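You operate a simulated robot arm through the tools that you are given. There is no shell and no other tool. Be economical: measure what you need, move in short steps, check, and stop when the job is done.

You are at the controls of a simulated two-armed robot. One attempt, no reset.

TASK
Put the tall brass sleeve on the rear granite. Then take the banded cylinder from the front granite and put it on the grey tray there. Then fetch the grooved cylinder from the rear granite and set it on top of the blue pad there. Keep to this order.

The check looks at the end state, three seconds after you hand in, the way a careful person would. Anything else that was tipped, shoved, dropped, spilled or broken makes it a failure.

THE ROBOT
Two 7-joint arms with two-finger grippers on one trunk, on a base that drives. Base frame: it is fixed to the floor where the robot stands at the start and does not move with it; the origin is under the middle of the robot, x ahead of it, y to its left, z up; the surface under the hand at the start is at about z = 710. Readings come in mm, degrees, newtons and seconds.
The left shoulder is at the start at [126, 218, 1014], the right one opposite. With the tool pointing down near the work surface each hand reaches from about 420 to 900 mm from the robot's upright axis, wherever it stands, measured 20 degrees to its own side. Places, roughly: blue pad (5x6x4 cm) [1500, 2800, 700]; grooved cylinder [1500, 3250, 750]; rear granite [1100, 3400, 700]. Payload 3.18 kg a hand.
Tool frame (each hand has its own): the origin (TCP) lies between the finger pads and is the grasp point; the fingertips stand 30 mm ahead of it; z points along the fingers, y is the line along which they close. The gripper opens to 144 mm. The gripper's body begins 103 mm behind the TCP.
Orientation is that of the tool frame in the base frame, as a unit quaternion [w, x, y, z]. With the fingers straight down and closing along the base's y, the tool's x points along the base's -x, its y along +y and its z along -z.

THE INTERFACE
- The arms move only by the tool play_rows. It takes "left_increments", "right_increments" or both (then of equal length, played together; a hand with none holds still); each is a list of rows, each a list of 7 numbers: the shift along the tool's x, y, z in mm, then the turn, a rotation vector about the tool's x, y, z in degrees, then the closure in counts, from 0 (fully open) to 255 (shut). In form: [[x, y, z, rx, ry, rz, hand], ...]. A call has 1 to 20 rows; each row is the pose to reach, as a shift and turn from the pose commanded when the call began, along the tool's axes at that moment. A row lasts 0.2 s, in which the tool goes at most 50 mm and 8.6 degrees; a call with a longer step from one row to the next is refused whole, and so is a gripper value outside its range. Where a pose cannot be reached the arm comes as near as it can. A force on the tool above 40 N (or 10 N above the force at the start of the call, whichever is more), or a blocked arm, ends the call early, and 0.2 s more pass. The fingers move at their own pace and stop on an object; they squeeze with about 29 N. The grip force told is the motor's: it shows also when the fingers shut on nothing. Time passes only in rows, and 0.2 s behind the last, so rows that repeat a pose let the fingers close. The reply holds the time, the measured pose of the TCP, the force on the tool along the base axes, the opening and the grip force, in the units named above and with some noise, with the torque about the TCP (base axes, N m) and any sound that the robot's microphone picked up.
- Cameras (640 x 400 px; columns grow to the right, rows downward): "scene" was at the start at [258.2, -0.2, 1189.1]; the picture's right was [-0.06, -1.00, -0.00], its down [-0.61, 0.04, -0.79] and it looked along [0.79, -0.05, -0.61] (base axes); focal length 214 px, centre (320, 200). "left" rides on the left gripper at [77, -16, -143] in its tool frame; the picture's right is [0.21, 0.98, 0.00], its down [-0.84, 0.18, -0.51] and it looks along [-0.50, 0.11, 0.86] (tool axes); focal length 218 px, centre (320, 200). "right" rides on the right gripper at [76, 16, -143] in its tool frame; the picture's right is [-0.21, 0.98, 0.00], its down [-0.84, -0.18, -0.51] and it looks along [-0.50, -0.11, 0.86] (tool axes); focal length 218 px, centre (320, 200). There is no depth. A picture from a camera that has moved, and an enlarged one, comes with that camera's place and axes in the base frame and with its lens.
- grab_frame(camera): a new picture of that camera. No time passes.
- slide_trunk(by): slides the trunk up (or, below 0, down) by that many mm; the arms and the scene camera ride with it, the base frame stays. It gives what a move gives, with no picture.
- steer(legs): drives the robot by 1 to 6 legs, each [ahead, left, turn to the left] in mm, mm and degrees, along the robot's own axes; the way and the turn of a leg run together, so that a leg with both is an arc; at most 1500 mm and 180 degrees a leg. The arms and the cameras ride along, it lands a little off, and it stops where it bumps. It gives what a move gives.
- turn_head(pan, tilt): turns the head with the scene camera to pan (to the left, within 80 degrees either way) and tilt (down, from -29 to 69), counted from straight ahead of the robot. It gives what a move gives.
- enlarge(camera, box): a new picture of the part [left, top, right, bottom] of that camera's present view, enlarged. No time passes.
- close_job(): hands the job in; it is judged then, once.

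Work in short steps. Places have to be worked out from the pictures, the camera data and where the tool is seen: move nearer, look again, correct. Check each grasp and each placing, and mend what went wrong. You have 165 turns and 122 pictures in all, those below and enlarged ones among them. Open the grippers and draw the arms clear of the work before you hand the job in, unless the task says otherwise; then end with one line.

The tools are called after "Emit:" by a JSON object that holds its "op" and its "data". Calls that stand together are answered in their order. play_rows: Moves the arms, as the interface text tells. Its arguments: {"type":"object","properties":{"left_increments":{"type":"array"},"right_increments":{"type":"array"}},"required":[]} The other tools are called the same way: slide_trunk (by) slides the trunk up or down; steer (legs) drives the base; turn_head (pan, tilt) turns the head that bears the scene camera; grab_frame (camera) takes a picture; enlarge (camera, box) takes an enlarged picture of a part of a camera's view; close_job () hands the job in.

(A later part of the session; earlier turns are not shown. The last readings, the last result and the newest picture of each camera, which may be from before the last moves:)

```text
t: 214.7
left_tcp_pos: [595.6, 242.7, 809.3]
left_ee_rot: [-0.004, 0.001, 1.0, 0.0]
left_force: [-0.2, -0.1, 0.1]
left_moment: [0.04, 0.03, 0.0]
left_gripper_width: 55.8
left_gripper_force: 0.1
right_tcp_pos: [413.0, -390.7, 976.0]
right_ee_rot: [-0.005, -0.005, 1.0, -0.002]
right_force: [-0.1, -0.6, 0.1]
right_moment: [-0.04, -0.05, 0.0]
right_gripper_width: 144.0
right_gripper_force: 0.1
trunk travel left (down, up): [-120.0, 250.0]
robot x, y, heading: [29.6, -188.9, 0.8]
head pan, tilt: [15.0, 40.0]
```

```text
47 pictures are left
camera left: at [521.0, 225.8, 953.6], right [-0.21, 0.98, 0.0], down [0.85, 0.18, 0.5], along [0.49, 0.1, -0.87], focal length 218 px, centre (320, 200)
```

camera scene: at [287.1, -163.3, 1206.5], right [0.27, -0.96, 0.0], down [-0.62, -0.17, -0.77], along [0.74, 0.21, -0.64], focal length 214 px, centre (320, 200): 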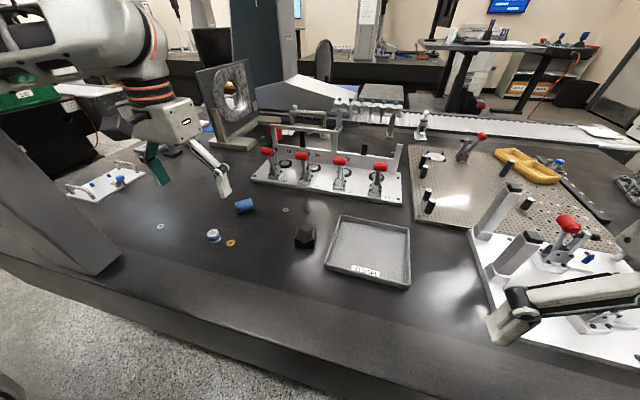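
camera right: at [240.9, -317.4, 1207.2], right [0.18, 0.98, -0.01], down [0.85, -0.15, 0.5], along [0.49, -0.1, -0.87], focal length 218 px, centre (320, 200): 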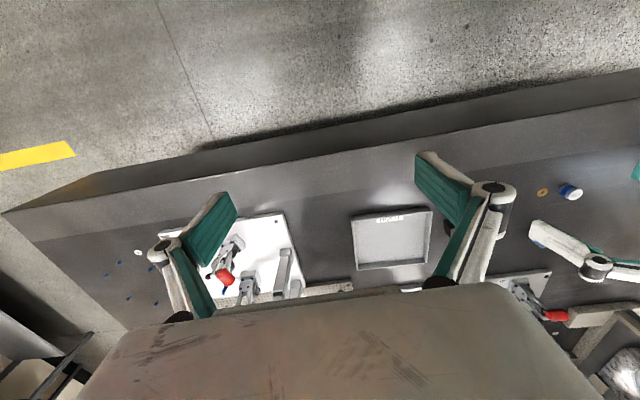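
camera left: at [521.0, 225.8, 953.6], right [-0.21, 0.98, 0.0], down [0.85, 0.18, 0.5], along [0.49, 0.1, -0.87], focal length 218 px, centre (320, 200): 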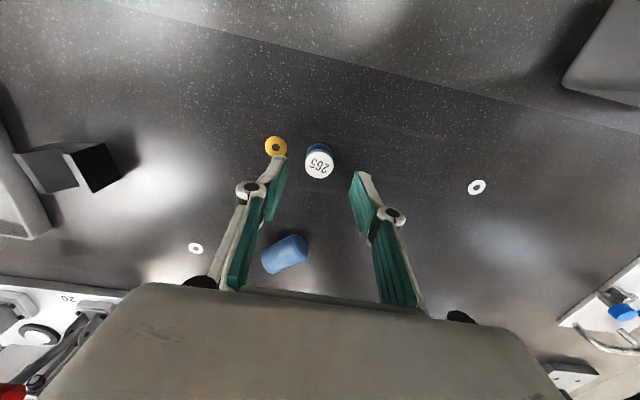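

The cylinder's axis is at (597, 240), its top near z = 749. I descend to z = 750.

Emit:
{"op": "play_rows", "data": {"left_increments": [[-1, -3, 20, 0, 0, 0, 158], [-1, -3, 40, 0, 0, 0, 158], [-1, -3, 59, 0, 0, 0, 158], [-1, -3, 59, 0, 0, 0, 158]]}}

Emit:
{"op": "enlarge", "data": {"camera": "left", "box": [220, 120, 420, 260]}}

```text
t: 215.7
left_tcp_pos: [596.4, 238.9, 752.2]
left_ee_rot: [-0.003, 0.001, 1.0, 0.0]
left_force: [-0.3, -0.1, -0.2]
left_moment: [0.02, 0.01, 0.02]
left_gripper_width: 54.8
left_gripper_force: 0.1
right_tcp_pos: [413.4, -390.2, 975.1]
right_ee_rot: [-0.006, -0.005, 1.0, -0.003]
right_force: [0.8, 0.6, -0.7]
right_moment: [0.01, -0.01, -0.01]
right_gripper_width: 144.3
right_gripper_force: 0.1
trunk travel left (down, up): [-120.0, 250.0]
robot x, y, heading: [30.5, -188.4, 0.6]
head pan, tilt: [15.0, 40.0]
```

```text
2.86 times, centred on (320, 190) of left
camera zoom: at [521.0, 222.0, 896.0], right [-0.21, 0.98, 0.0], down [0.85, 0.18, 0.5], along [0.49, 0.1, -0.87], focal length 624 px, centre (320, 229)
```

zoom: 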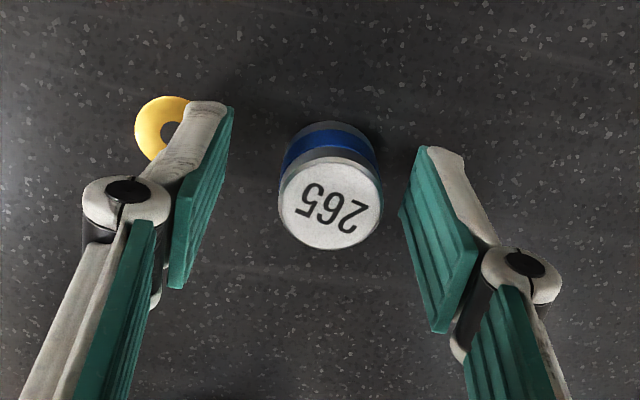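

Well centred. I go 4 mm lower, close, and lift 12 mm slowly.

Emit:
{"op": "play_rows", "data": {"left_increments": [[0, 0, 4, 0, 0, 0, 158], [0, 0, 4, 0, 0, 0, 200], [0, 0, 4, 0, 0, 0, 255], [0, 0, 4, 0, 0, 0, 255], [0, 0, 4, 0, 0, 0, 255], [0, 0, 0, 0, 0, 0, 255], [0, 0, -4, 0, 0, 0, 255], [0, 0, -8, 0, 0, 0, 255]]}}

Emit:
{"op": "enlarge", "data": {"camera": "left", "box": [220, 120, 420, 260]}}

```text
t: 217.4
left_tcp_pos: [596.7, 239.1, 758.9]
left_ee_rot: [-0.004, 0.0, 1.0, 0.0]
left_force: [0.3, -0.1, -2.3]
left_moment: [0.0, 0.02, 0.02]
left_gripper_width: 29.2
left_gripper_force: 29.0
right_tcp_pos: [412.8, -390.5, 974.9]
right_ee_rot: [-0.006, -0.005, 1.0, -0.003]
right_force: [0.0, 0.5, 0.1]
right_moment: [0.0, -0.02, -0.01]
right_gripper_width: 143.7
right_gripper_force: 0.1
trunk travel left (down, up): [-120.0, 250.0]
robot x, y, heading: [30.3, -185.8, 0.8]
head pan, tilt: [15.0, 40.0]
```

```text
2.86 times, centred on (320, 190) of left
camera zoom: at [521.2, 222.9, 902.7], right [-0.21, 0.98, 0.0], down [0.85, 0.18, 0.5], along [0.49, 0.1, -0.87], focal length 624 px, centre (320, 229)
```

zoom: 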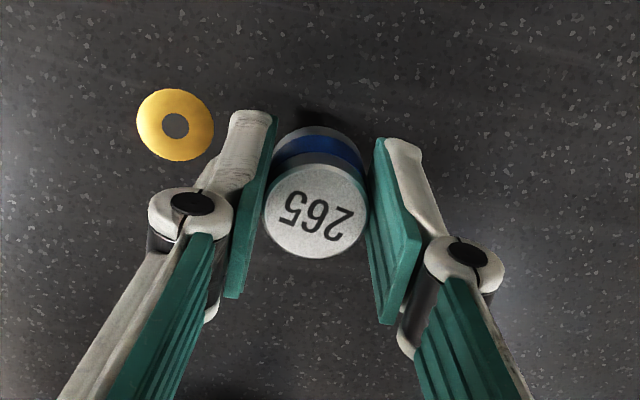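

Held firmly (bottom about 38 mm below the TCP). The tray's centre is about (680, -192), so I lift and carry the cylinder over it.

Emit:
{"op": "play_rows", "data": {"left_increments": [[0, 0, -25, 0, 0, 0, 255], [0, 0, -55, 0, 0, 0, 255], [0, 0, -85, 0, 0, 0, 255], [-8, -38, -95, 0, 0, 0, 255], [-16, -76, -95, 0, 0, 0, 255], [-24, -114, -95, 0, 0, 0, 255], [-32, -152, -95, 0, 0, 0, 255], [-40, -190, -95, 0, 0, 0, 255], [-48, -228, -95, 0, 0, 0, 255], [-56, -266, -95, 0, 0, 0, 255], [-64, -304, -95, 0, 0, 0, 255], [-72, -342, -95, 0, 0, 0, 255], [-80, -380, -95, 0, 0, 0, 255], [-86, -424, -95, 0, 0, 0, 255], [-86, -424, -95, 0, 0, 0, 255]]}}

Emit:
{"op": "grab_frame", "data": {"camera": "left"}}

```text
t: 220.7
left_tcp_pos: [683.8, -184.9, 856.0]
left_ee_rot: [-0.005, 0.0, 1.0, 0.0]
left_force: [-0.7, 0.9, -1.6]
left_moment: [0.03, 0.01, 0.02]
left_gripper_width: 29.1
left_gripper_force: 29.1
right_tcp_pos: [412.6, -390.1, 976.9]
right_ee_rot: [-0.006, -0.006, 1.0, -0.003]
right_force: [0.0, 0.1, 0.4]
right_moment: [-0.01, 0.0, 0.02]
right_gripper_width: 144.3
right_gripper_force: 0.0
trunk travel left (down, up): [-120.0, 250.0]
robot x, y, heading: [30.0, -190.8, 0.5]
head pan, tilt: [15.0, 40.0]
```

```text
44 pictures are left
camera left: at [609.0, -201.3, 998.2], right [-0.21, 0.98, 0.0], down [0.85, 0.18, 0.5], along [0.49, 0.11, -0.87], focal length 218 px, centre (320, 200)
```

left: 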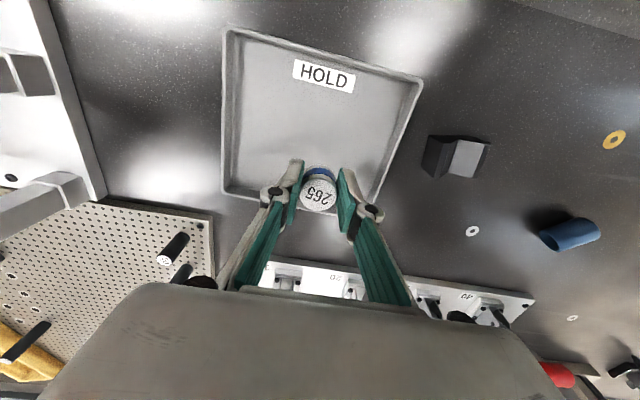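

The cylinder is over the middle of the tray. I lower to z = 765, then step down to contact.

Emit:
{"op": "play_rows", "data": {"left_increments": [[0, 0, 30, 0, 0, 0, 255], [0, 0, 60, 0, 0, 0, 255], [0, 0, 85, 0, 0, 0, 255], [0, 0, 92, 0, 0, 0, 255], [0, 0, 92, 0, 0, 0, 255]]}}

Emit:
{"op": "play_rows", "data": {"left_increments": [[0, 0, 3, 0, 0, 0, 255], [0, 0, 6, 0, 0, 0, 255], [0, 0, 8, 0, 0, 0, 255], [0, 0, 8, 0, 0, 0, 255]]}}

```text
t: 221.8
left_tcp_pos: [683.1, -184.3, 761.1]
left_ee_rot: [-0.004, 0.001, 1.0, 0.001]
left_force: [0.2, 0.7, -1.3]
left_moment: [-0.01, 0.02, 0.0]
left_gripper_width: 29.3
left_gripper_force: 28.7
right_tcp_pos: [414.0, -389.8, 976.1]
right_ee_rot: [-0.005, -0.005, 1.0, -0.003]
right_force: [-0.4, -0.3, -0.6]
right_moment: [-0.03, 0.02, 0.02]
right_gripper_width: 143.9
right_gripper_force: 0.2
trunk travel left (down, up): [-120.0, 250.0]
robot x, y, heading: [30.9, -189.7, 0.7]
head pan, tilt: [15.0, 40.0]
```

```text
t: 222.8
left_tcp_pos: [681.9, -185.7, 751.7]
left_ee_rot: [-0.005, 0.001, 1.0, 0.001]
left_force: [-0.3, 0.4, -0.4]
left_moment: [0.03, 0.01, -0.02]
left_gripper_width: 29.4
left_gripper_force: 28.6
right_tcp_pos: [413.2, -390.4, 976.7]
right_ee_rot: [-0.006, -0.005, 1.0, -0.003]
right_force: [0.0, 0.0, 0.2]
right_moment: [-0.01, 0.0, -0.01]
right_gripper_width: 144.0
right_gripper_force: 0.1
trunk travel left (down, up): [-120.0, 250.0]
robot x, y, heading: [25.9, -190.4, 0.7]
head pan, tilt: [15.0, 40.0]
```

Contact may be just starting. I step a little lower.

Emit:
{"op": "play_rows", "data": {"left_increments": [[0, 0, 2, 0, 0, 0, 255], [0, 0, 3, 0, 0, 0, 255], [0, 0, 3, 0, 0, 0, 255]]}}

```text
t: 223.7
left_tcp_pos: [682.7, -184.8, 752.2]
left_ee_rot: [-0.002, 0.001, 1.0, -0.001]
left_force: [1.0, 0.0, 10.0]
left_moment: [0.01, 0.03, 0.0]
left_gripper_width: 29.2
left_gripper_force: 29.1
right_tcp_pos: [413.7, -389.9, 976.1]
right_ee_rot: [-0.006, -0.005, 1.0, -0.003]
right_force: [1.1, -0.4, 0.4]
right_moment: [0.02, 0.03, -0.04]
right_gripper_width: 143.5
right_gripper_force: 0.1
trunk travel left (down, up): [-120.0, 250.0]
robot x, y, heading: [26.3, -186.1, 0.5]
head pan, tilt: [15.0, 40.0]
```

It stands on the tray (10 N). I ease off, open and rise.

Emit:
{"op": "play_rows", "data": {"left_increments": [[0, 0, -2, 0, 0, 0, 255], [0, 0, -2, 0, 0, 0, 170], [0, 0, -2, 0, 0, 0, 150], [0, 0, -2, 0, 0, 0, 150], [0, 0, -30, 0, 0, 0, 150], [0, 0, -70, 0, 0, 0, 150], [0, 0, -110, 0, 0, 0, 150], [0, 0, -150, 0, 0, 0, 150], [0, 0, -150, 0, 0, 0, 150]]}}

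Emit:
{"op": "grab_frame", "data": {"camera": "left"}}

```text
t: 225.7
left_tcp_pos: [683.9, -183.8, 900.7]
left_ee_rot: [-0.004, 0.001, 1.0, -0.001]
left_force: [-0.6, 0.4, -0.7]
left_moment: [0.01, 0.05, 0.06]
left_gripper_width: 59.4
left_gripper_force: 0.1
right_tcp_pos: [412.9, -391.5, 974.1]
right_ee_rot: [-0.006, -0.005, 1.0, -0.003]
right_force: [0.8, -0.1, -0.3]
right_moment: [-0.03, 0.02, -0.03]
right_gripper_width: 144.1
right_gripper_force: 0.1
trunk travel left (down, up): [-120.0, 250.0]
robot x, y, heading: [30.2, -190.7, 0.4]
head pan, tilt: [15.0, 40.0]
```

```text
43 pictures are left
camera left: at [608.7, -201.0, 1044.7], right [-0.21, 0.98, 0.0], down [0.85, 0.18, 0.5], along [0.49, 0.11, -0.87], focal length 218 px, centre (320, 200)
```

left: 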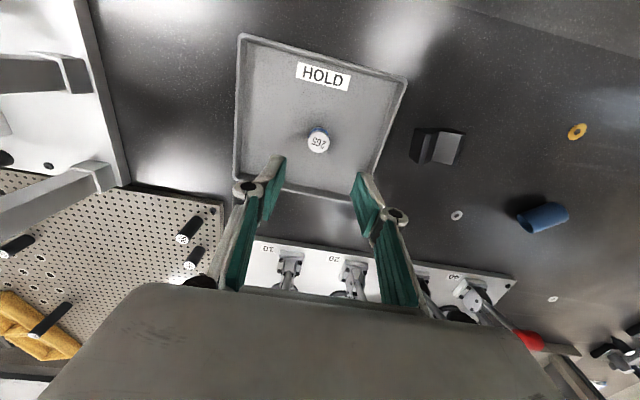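

The banded cylinder stands in the tray. Next I mend the tipped blue cup; I bring the left hand over it to look closely.

Emit:
{"op": "play_rows", "data": {"left_increments": [[0, 40, 0, 0, 0, 0, 120], [0, 80, 0, 0, 0, 0, 100], [0, 120, 0, 0, 0, 0, 100], [0, 160, 0, 0, 0, 0, 100], [0, 200, 0, 0, 0, 0, 100], [0, 240, 0, 0, 0, 0, 100], [0, 280, 0, 0, 0, 0, 100], [0, 320, 5, 0, 0, 0, 100], [0, 360, 10, 0, 0, 0, 100], [0, 400, 20, 0, 0, 0, 100], [0, 400, 20, 0, 0, 0, 100]]}}

Emit:
{"op": "enlarge", "data": {"camera": "left", "box": [200, 80, 440, 250]}}

```text
t: 228.1
left_tcp_pos: [682.4, 217.1, 881.9]
left_ee_rot: [-0.003, 0.001, 1.0, 0.0]
left_force: [1.4, -0.4, -0.3]
left_moment: [-0.02, 0.02, -0.03]
left_gripper_width: 87.7
left_gripper_force: 0.0
right_tcp_pos: [414.0, -390.8, 976.5]
right_ee_rot: [-0.005, -0.005, 1.0, -0.002]
right_force: [-0.7, 0.3, -0.4]
right_moment: [0.02, 0.01, 0.04]
right_gripper_width: 144.2
right_gripper_force: 0.1
trunk travel left (down, up): [-120.0, 250.0]
robot x, y, heading: [29.0, -190.7, 0.6]
head pan, tilt: [15.0, 40.0]
```

```text
2.35 times, centred on (320, 165) of left
camera zoom: at [607.9, 199.6, 1025.3], right [-0.21, 0.98, 0.0], down [0.85, 0.18, 0.5], along [0.49, 0.1, -0.87], focal length 514 px, centre (320, 282)
```

zoom: 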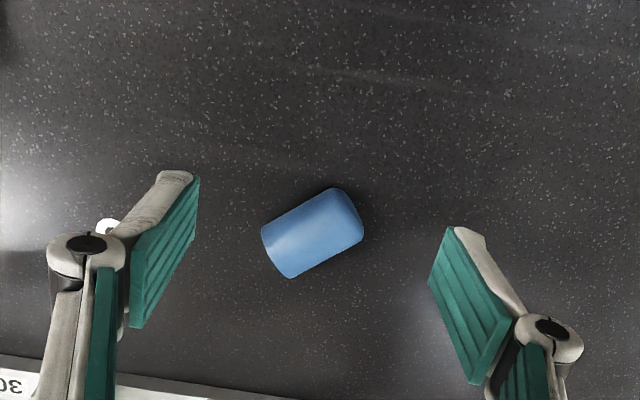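

The cup lies with its open end at (759, 202) and dome at (720, 240). I will grip it leaning over the dome side and then turn it up; first I yaw 44 degrees above it.

Emit:
{"op": "play_rows", "data": {"left_increments": [[-8, 3, 5, 0, 0, 7.4, 120], [-16, 6, 11, 0, 0, 14.8, 120], [-24, 9, 16, 0, 0, 22.2, 120], [-32, 12, 22, 0, 0, 29.6, 120], [-38, 15, 28, 0, 0, 37, 120], [-44, 16.6, 32, 0, 0, 44.2, 120], [-44, 16.6, 32, 0, 0, 44.2, 120]]}}

Emit:
{"op": "play_rows", "data": {"left_increments": [[0, 0, 0, 0, -7, 0, 120], [0, 0, 0, 0, -14, 0, 120], [0, 0, 0, 0, -21, 0, 120], [0, 0, 0, 0, -28, 0, 120], [0, 0, 0, 0, -35, 0, 120], [0, 0, 0, 0, -35, 0, 120]]}}

Emit:
{"op": "grab_frame", "data": {"camera": "left"}}

```text
t: 229.7
left_tcp_pos: [727.5, 232.8, 847.5]
left_ee_rot: [-0.004, 0.378, 0.926, -0.001]
left_force: [1.0, 0.8, -0.6]
left_moment: [-0.01, -0.01, 0.02]
left_gripper_width: 76.2
left_gripper_force: 0.0
right_tcp_pos: [412.5, -390.6, 975.5]
right_ee_rot: [-0.005, -0.005, 1.0, -0.003]
right_force: [0.1, 0.1, -0.3]
right_moment: [0.03, -0.01, 0.02]
right_gripper_width: 144.3
right_gripper_force: 0.0
trunk travel left (down, up): [-120.0, 250.0]
robot x, y, heading: [28.9, -187.2, 0.2]
head pan, tilt: [15.0, 40.0]
```

```text
t: 231.2
left_tcp_pos: [732.4, 198.8, 859.5]
left_ee_rot: [0.278, 0.376, 0.877, -0.115]
left_force: [0.7, -0.4, -0.3]
left_moment: [-0.01, -0.01, 0.0]
left_gripper_width: 76.0
left_gripper_force: 0.0
right_tcp_pos: [408.1, -406.9, 976.8]
right_ee_rot: [-0.002, 0.0, 1.0, 0.002]
right_force: [-0.4, 0.2, -1.2]
right_moment: [-0.01, -0.02, 0.02]
right_gripper_width: 143.9
right_gripper_force: 0.0
trunk travel left (down, up): [-120.0, 250.0]
robot x, y, heading: [29.7, -192.1, -0.2]
head pan, tilt: [15.0, 40.0]
stopped in row 6 (left hand): the arm was blocked; the commanded pose is now the measured one
```

```text
41 pictures are left
camera left: at [620.2, 291.7, 932.7], right [0.59, 0.8, -0.11], down [0.4, -0.17, 0.9], along [0.7, -0.58, -0.42], focal length 218 px, centre (320, 200)
```

left: 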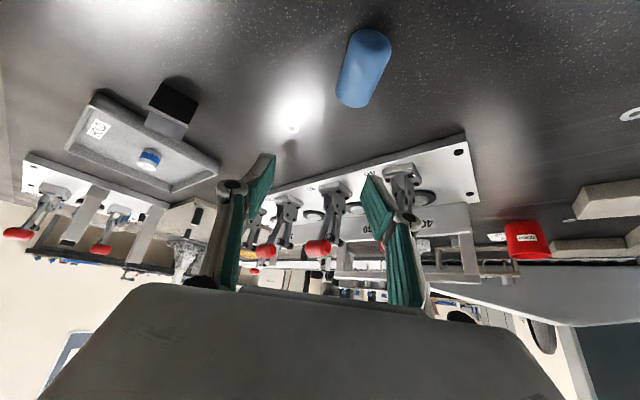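

The lean to the left made the arm bump the column. I undo the tilt, rise, and move the base right and ahead for more room.

Emit:
{"op": "play_rows", "data": {"left_increments": [[0, 0, -5, 0, 7, 0, 120], [0, 0, -10, 0, 14, 0, 120], [0, 0, -15, 0, 21, 0, 120], [0, 0, -20, 0, 28, 0, 120], [0, 0, -25, 0, 33, 0, 120], [0, 0, -25, 0, 33, 0, 120]]}}

Emit:
{"op": "steer", "data": {"legs": [[0, -140, 0.5], [60, 0, 0]]}}

Emit:
{"op": "turn_head", "data": {"pan": 30, "tilt": 30}}

Emit:
{"op": "grab_frame", "data": {"camera": "scene"}}

```text
t: 232.7
left_tcp_pos: [722.4, 226.6, 867.2]
left_ee_rot: [0.014, 0.387, 0.922, -0.01]
left_force: [0.3, 0.0, -0.1]
left_moment: [-0.02, -0.02, 0.02]
left_gripper_width: 76.3
left_gripper_force: 0.2
right_tcp_pos: [412.3, -394.4, 975.9]
right_ee_rot: [-0.006, -0.002, 1.0, -0.003]
right_force: [1.1, 0.2, 0.9]
right_moment: [0.0, 0.02, 0.03]
right_gripper_width: 144.2
right_gripper_force: 0.0
trunk travel left (down, up): [-120.0, 250.0]
robot x, y, heading: [32.3, -192.9, 0.3]
head pan, tilt: [15.0, 40.0]
```

```text
t: 235.1
left_tcp_pos: [778.6, 90.2, 867.4]
left_ee_rot: [0.014, 0.386, 0.922, -0.01]
left_force: [0.7, 0.2, -1.1]
left_moment: [0.03, 0.03, 0.01]
left_gripper_width: 76.3
left_gripper_force: 0.0
right_tcp_pos: [473.8, -531.4, 975.8]
right_ee_rot: [-0.006, -0.004, 1.0, -0.004]
right_force: [0.7, -0.4, -0.9]
right_moment: [-0.01, 0.04, -0.02]
right_gripper_width: 143.8
right_gripper_force: 0.1
trunk travel left (down, up): [-120.0, 250.0]
robot x, y, heading: [91.7, -329.9, 0.4]
head pan, tilt: [15.0, 40.0]
```

```text
t: 235.9
left_tcp_pos: [779.2, 91.9, 868.3]
left_ee_rot: [0.014, 0.385, 0.923, -0.01]
left_force: [-0.6, 0.4, 0.1]
left_moment: [0.01, 0.0, -0.02]
left_gripper_width: 76.3
left_gripper_force: 0.0
right_tcp_pos: [474.0, -532.0, 975.6]
right_ee_rot: [-0.006, -0.004, 1.0, -0.003]
right_force: [-0.2, 1.8, -0.1]
right_moment: [-0.02, -0.01, 0.0]
right_gripper_width: 143.9
right_gripper_force: 0.0
trunk travel left (down, up): [-120.0, 250.0]
robot x, y, heading: [89.2, -327.5, 0.2]
head pan, tilt: [30.0, 30.0]
```

```text
40 pictures are left
camera scene: at [343.5, -280.5, 1221.7], right [0.51, -0.86, 0.0], down [-0.43, -0.25, -0.87], along [0.75, 0.44, -0.5], focal length 214 px, centre (320, 200)
```

scene: 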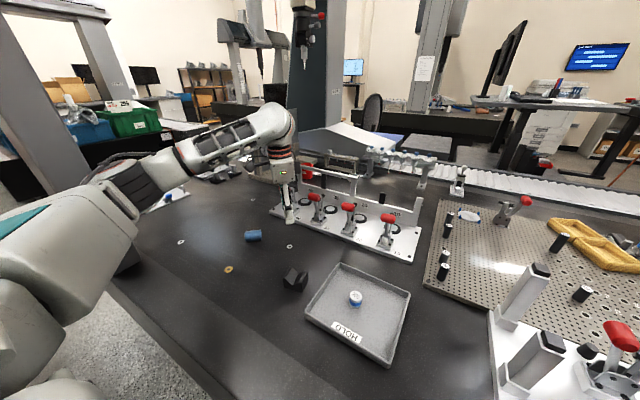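

The arm is well clear of the column now. I go back over the cup and tilt in two checks.

Emit:
{"op": "play_rows", "data": {"left_increments": [[35, 16, 5, 0, 0, 0, 120], [70, 32, 10, 0, 0, 0, 120], [105, 48, 15, 0, 0, 0, 120], [137, 62, 18, 0, 0, 0, 120], [137, 62, 18, 0, 0, 0, 120]]}}

Emit:
{"op": "play_rows", "data": {"left_increments": [[0, 0, 0, 0, -6, 0, 120], [0, 0, 0, 0, -12, 0, 120], [0, 0, 0, 0, -18, 0, 120], [0, 0, 0, 0, -24, 0, 120], [0, 0, 0, 0, -30, 0, 120], [0, 0, 0, 0, -30, 0, 120]]}}

Emit:
{"op": "grab_frame", "data": {"camera": "left"}}

```text
t: 237.1
left_tcp_pos: [728.1, 231.6, 844.2]
left_ee_rot: [0.014, 0.385, 0.923, -0.01]
left_force: [-0.3, 0.4, 0.1]
left_moment: [0.0, 0.03, -0.01]
left_gripper_width: 75.9
left_gripper_force: 0.0
right_tcp_pos: [474.3, -532.0, 975.5]
right_ee_rot: [-0.006, -0.004, 1.0, -0.003]
right_force: [-0.4, -0.1, 0.1]
right_moment: [0.02, 0.01, 0.02]
right_gripper_width: 144.0
right_gripper_force: 0.0
trunk travel left (down, up): [-120.0, 250.0]
robot x, y, heading: [92.2, -328.6, 0.4]
head pan, tilt: [30.0, 30.0]
```

```text
t: 238.5
left_tcp_pos: [727.5, 232.0, 845.1]
left_ee_rot: [0.254, 0.37, 0.887, -0.11]
left_force: [0.4, 0.4, 0.0]
left_moment: [-0.02, -0.02, 0.02]
left_gripper_width: 76.1
left_gripper_force: 0.0
right_tcp_pos: [473.1, -530.5, 974.4]
right_ee_rot: [-0.007, -0.004, 1.0, -0.003]
right_force: [-0.5, -0.3, 0.0]
right_moment: [0.0, 0.02, 0.04]
right_gripper_width: 144.1
right_gripper_force: 0.2
trunk travel left (down, up): [-120.0, 250.0]
robot x, y, heading: [89.2, -329.2, 0.3]
head pan, tilt: [30.0, 30.0]
```

```text
39 pictures are left
camera left: at [617.2, 319.5, 925.6], right [0.57, 0.81, -0.12], down [0.44, -0.18, 0.88], along [0.69, -0.55, -0.47], focal length 218 px, centre (320, 200)
```

left: 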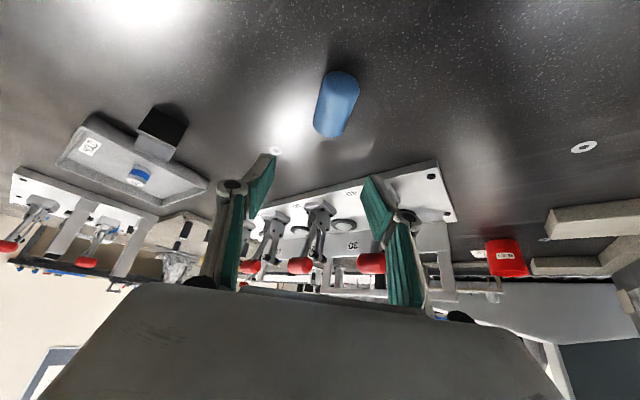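

The tilt worked this time. I descend straight down to just above the grasp and check.

Emit:
{"op": "play_rows", "data": {"left_increments": [[18, 0.5, 28, 0, 0, 0, 120], [36, 1, 56, 0, 0, 0, 120], [46, 1.2, 72, 0, 0, 0, 120], [46, 1.2, 72, 0, 0, 0, 120]]}}

Emit:
{"op": "enlarge", "data": {"camera": "left", "box": [200, 80, 440, 250]}}

```text
t: 239.5
left_tcp_pos: [726.8, 231.2, 759.8]
left_ee_rot: [0.254, 0.37, 0.887, -0.109]
left_force: [0.0, 0.4, -0.3]
left_moment: [0.01, 0.0, 0.01]
left_gripper_width: 76.3
left_gripper_force: 0.0
right_tcp_pos: [472.4, -531.6, 975.8]
right_ee_rot: [-0.006, -0.004, 1.0, -0.002]
right_force: [0.3, 0.2, -1.1]
right_moment: [0.01, -0.02, -0.03]
right_gripper_width: 144.2
right_gripper_force: 0.1
trunk travel left (down, up): [-120.0, 250.0]
robot x, y, heading: [93.3, -330.6, 0.2]
head pan, tilt: [30.0, 30.0]
```

```text
2.35 times, centred on (320, 165) of left
camera zoom: at [616.7, 319.9, 841.4], right [0.57, 0.81, -0.12], down [0.44, -0.19, 0.88], along [0.69, -0.55, -0.47], focal length 514 px, centre (320, 282)
```

zoom: 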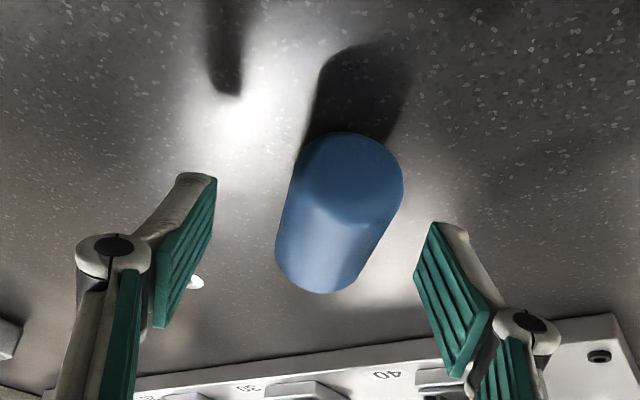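

The cup lies between the pads, about 5 mm to one side. I correct, go down the last 14 mm and close.

Emit:
{"op": "play_rows", "data": {"left_increments": [[4, 2.5, 6, 0, 0, 0, 120], [7.5, 5, 11.8, 0, 0, 0, 120], [7.5, 5, 11.8, 0, 0, 0, 180], [7.5, 5, 11.8, 0, 0, 0, 255], [7.5, 5, 11.8, 0, 0, 0, 255], [7.5, 5, 11.8, 0, 0, 0, 255]]}}

Emit:
{"op": "enlarge", "data": {"camera": "left", "box": [200, 80, 440, 250]}}

```text
t: 240.9
left_tcp_pos: [729.9, 235.1, 745.3]
left_ee_rot: [0.253, 0.369, 0.888, -0.109]
left_force: [-1.0, -0.1, 0.2]
left_moment: [-0.02, 0.01, 0.01]
left_gripper_width: 37.2
left_gripper_force: 29.1
right_tcp_pos: [473.3, -530.5, 976.2]
right_ee_rot: [-0.006, -0.005, 1.0, -0.002]
right_force: [-0.4, 0.3, 0.1]
right_moment: [0.02, 0.0, 0.0]
right_gripper_width: 143.9
right_gripper_force: 0.1
trunk travel left (down, up): [-120.0, 250.0]
robot x, y, heading: [91.3, -325.1, 0.5]
head pan, tilt: [30.0, 30.0]
```

```text
2.35 times, centred on (320, 165) of left
camera zoom: at [619.9, 323.6, 826.7], right [0.57, 0.81, -0.12], down [0.45, -0.19, 0.88], along [0.69, -0.55, -0.47], focal length 514 px, centre (320, 282)
```

zoom: 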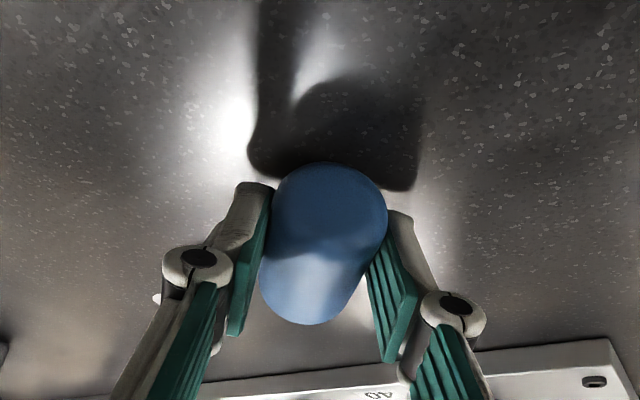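

The cup is gripped across its diameter (37 mm). I lift it 120 mm.

Emit:
{"op": "play_rows", "data": {"left_increments": [[-5, 0, -8, 0, 0, 0, 255], [-16, 0, -25, 0, 0, 0, 255], [-32, 0, -51, 0, 0, 0, 255], [-48, 0, -76, 0, 0, 0, 255], [-64, 0, -102, 0, 0, 0, 255], [-64, 0, -102, 0, 0, 0, 255]]}}

Emit:
{"op": "play_rows", "data": {"left_increments": [[5, -6, -3, 0, 8, 0, 255], [11, -13, -7, 0, 16, 0, 255], [16, -19, -10, 0, 24, 0, 255], [21, -25, -13, 0, 32, 0, 255], [27, -32, -16, 0, 40, 0, 255], [32, -38, -20, 0, 48, 0, 255], [37, -44, -23, 0, 56, 0, 255], [43, -51, -26, 0, 64, 0, 255], [48, -57, -29, 0, 72, 0, 255], [48, -57, -29, 0, 75, 0, 255], [48, -57, -29, 0, 75, 0, 255]]}}

Emit:
{"op": "grab_frame", "data": {"camera": "scene"}}

```text
t: 242.3
left_tcp_pos: [731.6, 237.4, 865.8]
left_ee_rot: [0.253, 0.369, 0.888, -0.11]
left_force: [-0.7, -0.8, 0.2]
left_moment: [0.0, 0.0, 0.03]
left_gripper_width: 37.1
left_gripper_force: 28.8
right_tcp_pos: [473.1, -529.9, 975.7]
right_ee_rot: [-0.006, -0.005, 1.0, -0.004]
right_force: [-0.5, 0.0, -0.3]
right_moment: [-0.02, 0.03, -0.02]
right_gripper_width: 144.3
right_gripper_force: 0.0
trunk travel left (down, up): [-120.0, 250.0]
robot x, y, heading: [89.6, -329.4, 0.2]
head pan, tilt: [30.0, 30.0]
```

```text
t: 244.7
left_tcp_pos: [651.2, 237.3, 865.9]
left_ee_rot: [-0.34, 0.359, 0.858, 0.139]
left_force: [-0.9, 0.3, 0.4]
left_moment: [-0.01, 0.02, -0.03]
left_gripper_width: 37.0
left_gripper_force: 29.5
right_tcp_pos: [472.6, -531.8, 975.1]
right_ee_rot: [-0.006, -0.004, 1.0, -0.003]
right_force: [1.0, -0.3, -0.1]
right_moment: [-0.03, 0.0, -0.03]
right_gripper_width: 144.0
right_gripper_force: 0.1
trunk travel left (down, up): [-120.0, 250.0]
robot x, y, heading: [91.0, -329.0, 0.4]
head pan, tilt: [30.0, 30.0]
```

```text
36 pictures are left
camera scene: at [343.5, -280.4, 1221.7], right [0.51, -0.86, 0.0], down [-0.43, -0.25, -0.87], along [0.75, 0.44, -0.5], focal length 214 px, centre (320, 200)
```

scene: 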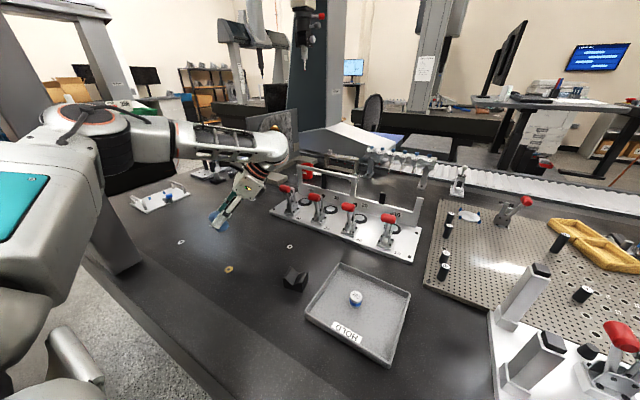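

The cup is now about 15 degrees from upright. I yaw the hand clockwise 30 degrees to keep within reach while moving toward the cup's old place.

Emit:
{"op": "play_rows", "data": {"left_increments": [[-7, 4, -7, -4.1, 0, 4.4, 255], [-14, 8, -14, -8.2, 0, 8.8, 255], [-21, 13, -20, -12.3, 0, 13.2, 255], [-28, 17, -27, -16.4, 0, 17.5, 255], [-36, 21, -34, -20.5, 0, 21.9, 255], [-36, 21, -34, -20.5, 0, 21.9, 255]]}}

```text
t: 246.1
left_tcp_pos: [702.0, 216.0, 863.2]
left_ee_rot: [-0.29, 0.57, 0.736, 0.221]
left_force: [0.5, 0.5, -0.5]
left_moment: [-0.04, -0.01, -0.02]
left_gripper_width: 36.9
left_gripper_force: 28.6
right_tcp_pos: [472.6, -530.6, 975.1]
right_ee_rot: [-0.006, -0.005, 1.0, -0.004]
right_force: [-0.4, 0.0, -0.2]
right_moment: [0.02, -0.03, 0.0]
right_gripper_width: 144.1
right_gripper_force: 0.1
trunk travel left (down, up): [-120.0, 250.0]
robot x, y, heading: [89.6, -328.0, 0.6]
head pan, tilt: [30.0, 30.0]
```

I tilt the cup the last 12 degrees and bring it over its old place, some 30 mm above the surface.

Emit:
{"op": "play_rows", "data": {"left_increments": [[-25, 12, 4, 0, 3, 0, 255], [-49, 24, 9, 0, 6, 0, 255], [-74, 37, 13, 0, 9, 0, 255], [-98, 49, 18, 0, 13, 0, 255], [-98, 49, 18, 0, 13, 0, 255]]}}

Emit:
{"op": "enlarge", "data": {"camera": "scene", "box": [180, 140, 380, 280]}}

Emit:
{"op": "enlarge", "data": {"camera": "left", "box": [200, 80, 440, 250]}}

```text
t: 247.3
left_tcp_pos: [762.0, 170.4, 786.1]
left_ee_rot: [-0.372, 0.54, 0.699, 0.285]
left_force: [-0.6, -0.4, -0.1]
left_moment: [0.03, -0.01, -0.04]
left_gripper_width: 37.1
left_gripper_force: 29.2
right_tcp_pos: [471.4, -531.0, 976.3]
right_ee_rot: [-0.004, -0.004, 1.0, -0.003]
right_force: [0.0, 0.3, 0.3]
right_moment: [-0.04, -0.05, 0.05]
right_gripper_width: 143.9
right_gripper_force: 0.1
trunk travel left (down, up): [-120.0, 250.0]
robot x, y, heading: [91.5, -328.9, 0.5]
head pan, tilt: [30.0, 30.0]
```

```text
2.86 times, centred on (280, 210) of scene
camera zoom: at [342.7, -280.3, 1222.1], right [0.51, -0.86, 0.0], down [-0.43, -0.25, -0.87], along [0.75, 0.44, -0.5], focal length 613 px, centre (434, 171)
```

zoom: 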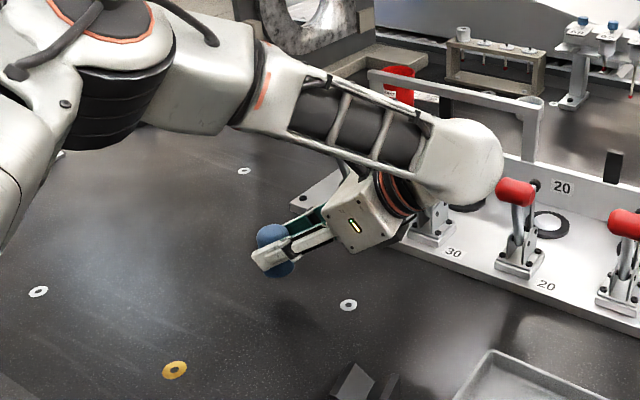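

```text
2.35 times, centred on (320, 165) of left
camera zoom: at [766.3, 92.4, 930.6], right [0.92, 0.36, 0.17], down [0.4, -0.82, -0.41], along [-0.01, 0.45, -0.9], focal length 514 px, centre (320, 282)
```

zoom: 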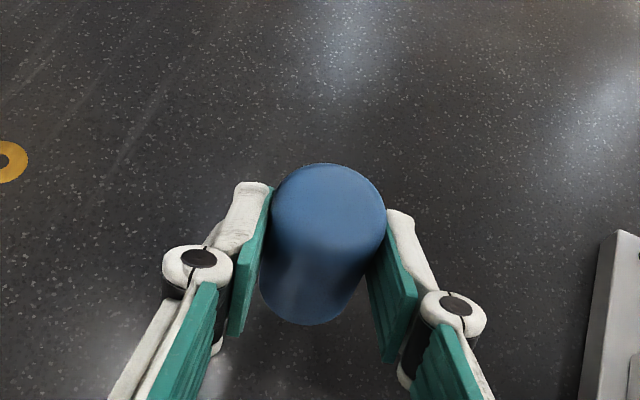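

The cup is upright within about 2 degrees, its rim some 31 mm above the granite. I lower it gently.

Emit:
{"op": "play_rows", "data": {"left_increments": [[-8.3, 0, 5.6, 0, 0, 0, 255], [-16.5, 0, 11.2, 0, 0, 0, 255], [-21.5, 0, 14.6, 0, 0, 0, 255], [-21.5, 0, 14.6, 0, 0, 0, 255]]}}

Emit:
{"op": "play_rows", "data": {"left_increments": [[-1.7, 0, 1.1, 0, 0, 0, 255], [-3.3, 0, 2.2, 0, 0, 0, 255], [-5, 0, 3.4, 0, 0, 0, 255], [-5, 0, 3.4, 0, 0, 0, 255]]}}

```text
t: 248.3
left_tcp_pos: [763.2, 170.0, 759.7]
left_ee_rot: [-0.372, 0.54, 0.699, 0.284]
left_force: [0.2, -0.7, -0.6]
left_moment: [-0.01, 0.0, -0.01]
left_gripper_width: 36.7
left_gripper_force: 29.0
right_tcp_pos: [472.7, -531.0, 975.6]
right_ee_rot: [-0.005, -0.004, 1.0, -0.004]
right_force: [0.8, -0.1, -0.6]
right_moment: [0.02, -0.02, -0.01]
right_gripper_width: 144.0
right_gripper_force: 0.0
trunk travel left (down, up): [-120.0, 250.0]
robot x, y, heading: [91.0, -333.0, 0.5]
head pan, tilt: [30.0, 30.0]
```

```text
t: 249.3
left_tcp_pos: [763.4, 170.9, 753.4]
left_ee_rot: [-0.371, 0.541, 0.699, 0.284]
left_force: [-0.4, -0.5, 1.9]
left_moment: [0.02, 0.03, 0.0]
left_gripper_width: 37.1
left_gripper_force: 28.9
right_tcp_pos: [471.5, -531.2, 975.2]
right_ee_rot: [-0.006, -0.004, 1.0, -0.002]
right_force: [-0.1, -0.6, 0.7]
right_moment: [-0.04, -0.01, -0.02]
right_gripper_width: 144.2
right_gripper_force: 0.2
trunk travel left (down, up): [-120.0, 250.0]
robot x, y, heading: [94.4, -328.9, 0.6]
head pan, tilt: [30.0, 30.0]
```

Contact begins. I press 1.5 mm more, open and withdraw along the fingers.

Emit:
{"op": "play_rows", "data": {"left_increments": [[-1.2, 0, 0.8, 0, 0, 0, 255], [-1.2, 0, 0.8, 0, 0, 0, 200], [-1.2, 0, 0.8, 0, 0, 0, 130], [-1.2, 0, 0.8, 0, 0, 0, 120], [-1.2, 0, 0.8, 0, 0, 0, 120], [-1, 0, -15, 0, 0, 0, 120], [0, 0, -45, 0, 0, 0, 120], [0, 0, -80, 0, 0, 0, 120], [0, 0, -110, 0, 0, 0, 120], [0, 0, -110, 0, 0, 0, 120]]}}

Emit:
{"op": "grab_frame", "data": {"camera": "left"}}

Emit:
{"op": "enlarge", "data": {"camera": "scene", "box": [180, 140, 420, 300]}}

```text
t: 251.5
left_tcp_pos: [786.2, 84.4, 816.0]
left_ee_rot: [-0.372, 0.54, 0.699, 0.283]
left_force: [-0.3, -0.3, 0.4]
left_moment: [0.01, 0.02, 0.04]
left_gripper_width: 76.3
left_gripper_force: 0.1
right_tcp_pos: [474.4, -530.2, 974.7]
right_ee_rot: [-0.006, -0.004, 1.0, -0.003]
right_force: [-0.3, 0.6, 0.2]
right_moment: [-0.03, 0.01, -0.01]
right_gripper_width: 144.0
right_gripper_force: 0.0
trunk travel left (down, up): [-120.0, 250.0]
robot x, y, heading: [87.1, -327.0, 0.5]
head pan, tilt: [30.0, 30.0]
```

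```text
33 pictures are left
camera left: at [790.6, 7.5, 959.5], right [0.92, 0.36, 0.17], down [0.4, -0.82, -0.41], along [-0.01, 0.45, -0.9], focal length 218 px, centre (320, 200)
```

left: 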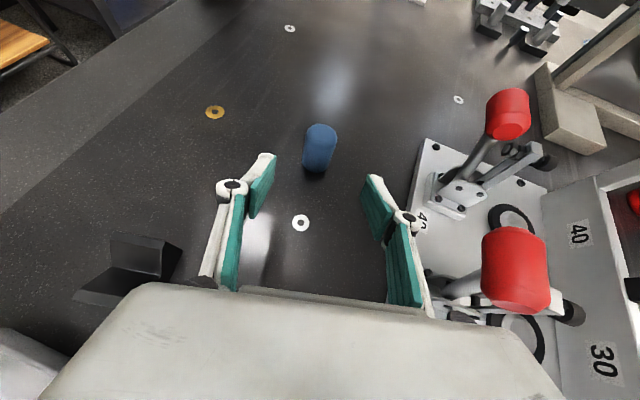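

```text
2.50 times, centred on (300, 220) of scene
camera zoom: at [343.8, -280.2, 1221.5], right [0.51, -0.86, 0.0], down [-0.43, -0.25, -0.87], along [0.75, 0.44, -0.5], focal length 536 px, centre (370, 150)
```

zoom: 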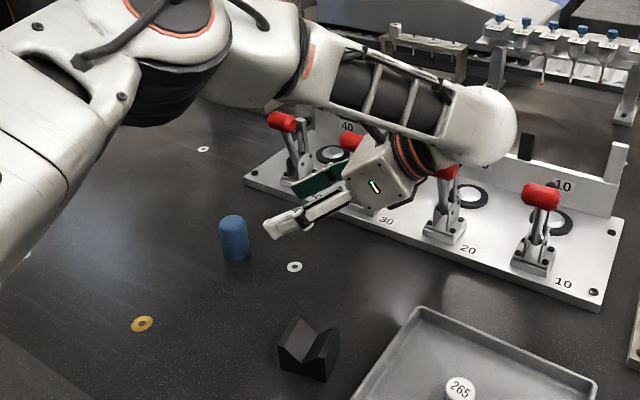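

The cup stands upright again near its old place, and the clamps look as before. I raise the hand and return it to the normal folded pose.

Emit:
{"op": "play_rows", "data": {"left_increments": [[28, 0, -19, 0, 0, 0, 120], [56, 0, -38, 0, 0, 0, 120], [83, 0, -56, 0, 0, 0, 120], [82, -21, -64, 3, -4, -5.7, 120], [81, -42, -71, 6, -7.9, -11.5, 120], [80, -64, -79, 9, -11.9, -17.2, 120], [80, -85, -87, 12, -15.8, -23, 120], [79, -106, -94, 15, -19.8, -28.7, 120], [78, -127, -102, 18, -23.8, -34.5, 120], [77, -149, -110, 21, -27.7, -40.2, 120], [76, -170, -117, 24, -31.7, -46, 120], [75, -191, -125, 27, -35.6, -51.7, 120], [75, -212, -133, 30, -39.6, -57.4, 120], [74, -234, -140, 33, -43.5, -63.2, 120], [73, -255, -148, 36.1, -47.5, -68.9, 120], [73, -255, -148, 36.1, -47.5, -68.9, 120]]}}

```text
t: 254.9
left_tcp_pos: [561.2, -61.4, 959.2]
left_ee_rot: [0.002, 0.001, 1.0, 0.0]
left_force: [-1.0, 0.4, 0.4]
left_moment: [0.01, 0.03, 0.0]
left_gripper_width: 76.4
left_gripper_force: 0.1
left hand out of reach, approached as far as the arm can: row 7, 8, 9, 10, 11
right_tcp_pos: [474.0, -531.8, 975.2]
right_ee_rot: [-0.006, -0.004, 1.0, -0.004]
right_force: [-0.3, 0.1, -0.4]
right_moment: [0.01, -0.01, -0.01]
right_gripper_width: 144.2
right_gripper_force: 0.3
trunk travel left (down, up): [-120.0, 250.0]
robot x, y, heading: [88.6, -326.7, 0.3]
head pan, tilt: [30.0, 30.0]
```

Pose restored. I fold the hand in and retrace the route to the rear granite.

Emit:
{"op": "play_rows", "data": {"left_increments": [[15, -35, 0, 0, 0, 0, 0], [30, -70, 0, 0, 0, 0, 0], [50, -105, 0, 0, 0, 0, 0], [65, -140, 0, 0, 0, 0, 0], [78, -158, 0, 0, 0, 0, 0], [78, -158, 0, 0, 0, 0, 0]]}}

Emit:
{"op": "steer", "data": {"legs": [[-212, 0, 0], [0, 1000, 0], [0, 1000, 0]]}}

```text
t: 256.3
left_tcp_pos: [483.6, -220.3, 960.3]
left_ee_rot: [0.0, 0.003, 1.0, 0.0]
left_force: [0.2, 0.0, -0.8]
left_moment: [0.0, 0.02, 0.05]
left_gripper_width: 144.0
left_gripper_force: 0.1
right_tcp_pos: [473.9, -531.0, 975.7]
right_ee_rot: [-0.006, -0.004, 1.0, -0.004]
right_force: [-0.5, 0.5, -0.3]
right_moment: [0.01, -0.02, -0.02]
right_gripper_width: 144.1
right_gripper_force: 0.0
trunk travel left (down, up): [-120.0, 250.0]
robot x, y, heading: [91.2, -327.7, 0.4]
head pan, tilt: [30.0, 30.0]
```

```text
t: 271.9
left_tcp_pos: [255.2, 1411.5, 961.6]
left_ee_rot: [0.0, -0.003, 1.0, 0.001]
left_force: [-0.1, 0.9, -0.1]
left_moment: [-0.01, 0.01, 0.0]
left_gripper_width: 144.0
left_gripper_force: 0.0
right_tcp_pos: [248.2, 1100.7, 975.7]
right_ee_rot: [-0.005, -0.008, 1.0, -0.003]
right_force: [-0.6, -0.8, 0.7]
right_moment: [0.0, -0.02, 0.0]
right_gripper_width: 144.0
right_gripper_force: 0.0
trunk travel left (down, up): [-120.0, 250.0]
robot x, y, heading: [-136.0, 1300.7, 0.8]
head pan, tilt: [30.0, 30.0]
stopped in leg 3: the robot was blocked; the commanded pose is now the measured one
```

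Blocked lightly on the left. I go ahead a little and continue left, then along the aisle.

Emit:
{"op": "steer", "data": {"legs": [[80, 0, -0.8], [0, 420, 0]]}}

```text
t: 276.8
left_tcp_pos: [335.6, 1830.6, 961.2]
left_ee_rot: [0.001, 0.004, 1.0, 0.001]
left_force: [0.7, 0.4, 0.4]
left_moment: [0.0, 0.02, -0.01]
left_gripper_width: 143.8
left_gripper_force: 0.0
right_tcp_pos: [324.2, 1520.0, 976.5]
right_ee_rot: [-0.006, -0.001, 1.0, -0.003]
right_force: [0.0, -0.1, 0.4]
right_moment: [-0.02, 0.02, 0.06]
right_gripper_width: 143.8
right_gripper_force: 0.0
trunk travel left (down, up): [-120.0, 250.0]
robot x, y, heading: [-56.3, 1721.6, -0.1]
head pan, tilt: [30.0, 30.0]
```

Clear. I drive ahead, turn left, and slide right past the rail's end.

Emit:
{"op": "steer", "data": {"legs": [[1450, 85, 0], [50, 0, 0], [0, 0, 90], [0, -360, 0], [25, -475, 0]]}}

```text
t: 293.8
left_tcp_pos: [1883.3, 2192.6, 960.7]
left_ee_rot: [0.0, -0.696, 0.718, 0.001]
left_force: [0.2, 0.5, 0.1]
left_moment: [0.03, -0.01, -0.02]
left_gripper_width: 143.9
left_gripper_force: 0.1
right_tcp_pos: [2194.2, 2175.3, 976.8]
right_ee_rot: [-0.003, -0.7, 0.714, -0.004]
right_force: [-1.0, 1.1, -0.2]
right_moment: [0.0, -0.02, -0.01]
right_gripper_width: 144.0
right_gripper_force: 0.1
trunk travel left (down, up): [-120.0, 250.0]
robot x, y, heading: [1981.0, 1801.2, 89.2]
head pan, tilt: [30.0, 30.0]
stopped in leg 5: the robot was blocked; the commanded pose is now the measured one
```

Probably the desk corner behind right. I go ahead 50 mm and slide on.

Emit:
{"op": "steer", "data": {"legs": [[52, 0, 0.7], [0, -290, 0]]}}

Emit:
{"op": "turn_head", "data": {"pan": -80, "tilt": 35}}

Emit:
{"op": "grab_frame", "data": {"camera": "scene"}}

```text
t: 297.5
left_tcp_pos: [2172.0, 2242.5, 961.1]
left_ee_rot: [0.0, -0.699, 0.715, 0.002]
left_force: [0.0, 0.0, 1.2]
left_moment: [-0.01, -0.04, -0.01]
left_gripper_width: 144.0
left_gripper_force: 0.0
right_tcp_pos: [2483.7, 2228.0, 975.3]
right_ee_rot: [-0.003, -0.704, 0.711, -0.005]
right_force: [0.2, 0.7, 0.0]
right_moment: [0.03, -0.01, -0.03]
right_gripper_width: 144.1
right_gripper_force: 0.1
trunk travel left (down, up): [-120.0, 250.0]
robot x, y, heading: [2274.1, 1846.6, 89.4]
head pan, tilt: [30.0, 30.0]
```

```text
t: 299.4
left_tcp_pos: [2171.9, 2242.3, 960.6]
left_ee_rot: [-0.001, -0.7, 0.714, 0.002]
left_force: [0.6, 0.1, -0.5]
left_moment: [0.02, -0.02, 0.02]
left_gripper_width: 144.0
left_gripper_force: 0.1
right_tcp_pos: [2482.8, 2227.7, 976.0]
right_ee_rot: [-0.002, -0.703, 0.711, -0.006]
right_force: [-0.2, -0.7, -0.9]
right_moment: [0.01, 0.01, -0.01]
right_gripper_width: 144.0
right_gripper_force: 0.0
trunk travel left (down, up): [-120.0, 250.0]
robot x, y, heading: [2271.2, 1845.7, 89.5]
head pan, tilt: [-80.0, 35.0]
```

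```text
31 pictures are left
camera scene: at [2360.8, 2039.7, 1213.9], right [0.16, -0.99, 0.0], down [-0.57, -0.09, -0.82], along [0.81, 0.13, -0.57], focal length 214 px, centre (320, 200)
```

scene: 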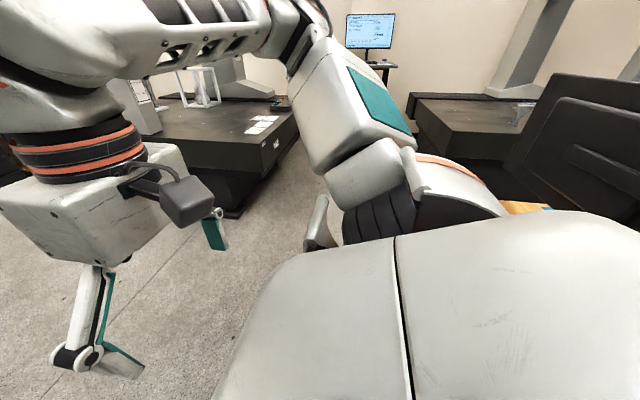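

All fine. I drive up along the rail, turn left to 145 degrees and move in to the same working spot as before.

Emit:
{"op": "steer", "data": {"legs": [[600, -95, 0], [615, -45, 0], [0, 0, 55.5], [85, 0, 0]]}}

Emit:
{"op": "turn_head", "data": {"pan": 5, "tilt": 35}}

Emit:
{"op": "grab_frame", "data": {"camera": "scene"}}

```text
t: 309.1
left_tcp_pos: [1976.1, 3269.7, 960.8]
left_ee_rot: [0.001, 0.95, -0.311, -0.001]
left_force: [-0.1, -0.1, -0.9]
left_moment: [0.0, -0.01, 0.02]
left_gripper_width: 144.2
left_gripper_force: 0.0
right_tcp_pos: [2167.3, 3516.6, 976.1]
right_ee_rot: [0.0, 0.952, -0.306, 0.006]
right_force: [-0.2, -0.2, 0.2]
right_moment: [-0.04, -0.01, 0.0]
right_gripper_width: 143.9
right_gripper_force: 0.1
trunk travel left (down, up): [-120.0, 250.0]
robot x, y, heading: [2355.2, 3127.1, 144.6]
head pan, tilt: [-80.0, 35.0]
```

```text
t: 310.7
left_tcp_pos: [1976.7, 3268.7, 961.1]
left_ee_rot: [0.001, 0.95, -0.311, -0.001]
left_force: [0.3, -1.0, -0.3]
left_moment: [0.01, -0.01, 0.0]
left_gripper_width: 144.0
left_gripper_force: 0.0
right_tcp_pos: [2167.5, 3514.2, 975.6]
right_ee_rot: [-0.001, 0.952, -0.305, 0.006]
right_force: [0.4, -0.3, -0.5]
right_moment: [0.01, 0.0, 0.02]
right_gripper_width: 144.1
right_gripper_force: 0.1
trunk travel left (down, up): [-120.0, 250.0]
robot x, y, heading: [2357.0, 3125.8, 144.3]
head pan, tilt: [5.0, 35.0]
```

```text
30 pictures are left
camera scene: at [2137.5, 3274.9, 1213.9], right [0.51, 0.86, 0.0], down [0.49, -0.29, -0.82], along [-0.7, 0.42, -0.57], focal length 214 px, centre (320, 200)
```

scene: 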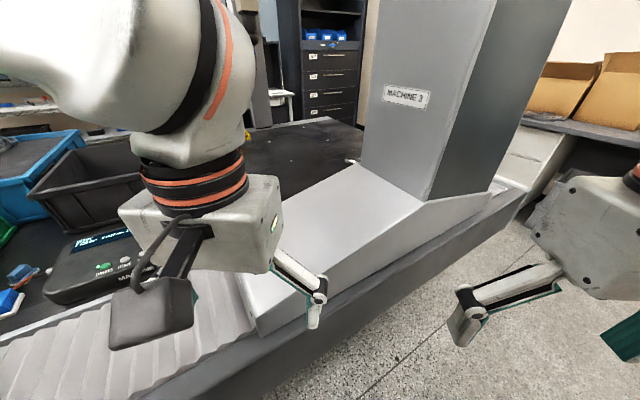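

I move 30 mm nearer and bring the left hand over the carriage to look at the grooved cylinder.

Emit:
{"op": "steer", "data": {"legs": [[30, 0, 0.5]]}}

Emit:
{"op": "play_rows", "data": {"left_increments": [[-31, 20, 0, 0, 0, 0, 150], [-62, 39, 0, 0, 0, 0, 150], [-94, 59, 0, 0, 0, 0, 150], [-125, 79, 5, 0, 0, 0, 150], [-156, 98, 10, 0, 0, 0, 150], [-187, 118, 15, 0, 0, 0, 150], [-218, 138, 20, 0, 0, 0, 150], [-250, 157, 30, 0, 0, 0, 150], [-281, 177, 41, 0, 0, 0, 150], [-281, 177, 41, 0, 0, 0, 150]]}}

Emit:
{"op": "grab_frame", "data": {"camera": "left"}}

```text
t: 311.6
left_tcp_pos: [1950.2, 3283.5, 960.5]
left_ee_rot: [0.0, 0.952, -0.306, -0.001]
left_force: [0.1, -0.3, -0.2]
left_moment: [-0.02, -0.02, 0.0]
left_gripper_width: 144.1
left_gripper_force: 0.0
right_tcp_pos: [2139.3, 3531.0, 976.4]
right_ee_rot: [-0.001, 0.953, -0.302, 0.006]
right_force: [0.8, 0.7, 0.4]
right_moment: [-0.05, -0.01, 0.04]
right_gripper_width: 144.0
right_gripper_force: 0.1
trunk travel left (down, up): [-120.0, 250.0]
robot x, y, heading: [2332.4, 3142.4, 144.8]
head pan, tilt: [5.0, 35.0]
```

```text
t: 313.8
left_tcp_pos: [1621.0, 3303.5, 921.1]
left_ee_rot: [0.0, 0.952, -0.307, -0.001]
left_force: [0.6, 1.0, 0.1]
left_moment: [0.02, 0.02, 0.0]
left_gripper_width: 59.2
left_gripper_force: 0.1
right_tcp_pos: [2138.3, 3530.7, 975.9]
right_ee_rot: [0.0, 0.953, -0.302, 0.005]
right_force: [0.0, 0.7, 0.2]
right_moment: [-0.03, 0.02, 0.02]
right_gripper_width: 144.0
right_gripper_force: 0.0
trunk travel left (down, up): [-120.0, 250.0]
robot x, y, heading: [2331.0, 3142.5, 144.7]
head pan, tilt: [5.0, 35.0]
```

```text
29 pictures are left
camera left: at [1692.6, 3271.2, 1064.1], right [-0.4, -0.92, 0.0], down [-0.79, 0.35, 0.51], along [-0.47, 0.2, -0.86], focal length 218 px, centre (320, 200)
```

left: 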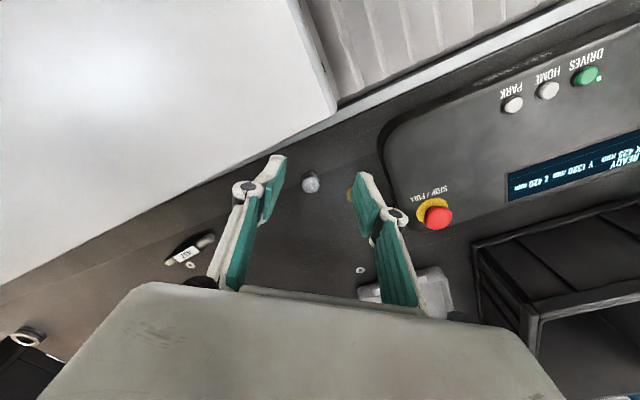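

I enlarge to measure the grooved cylinder and its distance to the carriage and the sleeve.

Emit:
{"op": "enlarge", "data": {"camera": "left", "box": [230, 130, 430, 250]}}

```text
3.20 times, centred on (330, 190) of left
camera zoom: at [1692.6, 3271.2, 1064.1], right [-0.4, -0.92, 0.0], down [-0.79, 0.35, 0.51], along [-0.47, 0.2, -0.86], focal length 698 px, centre (288, 232)
```

zoom: 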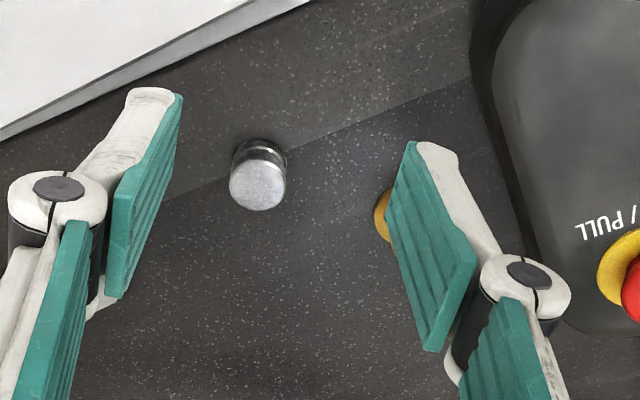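

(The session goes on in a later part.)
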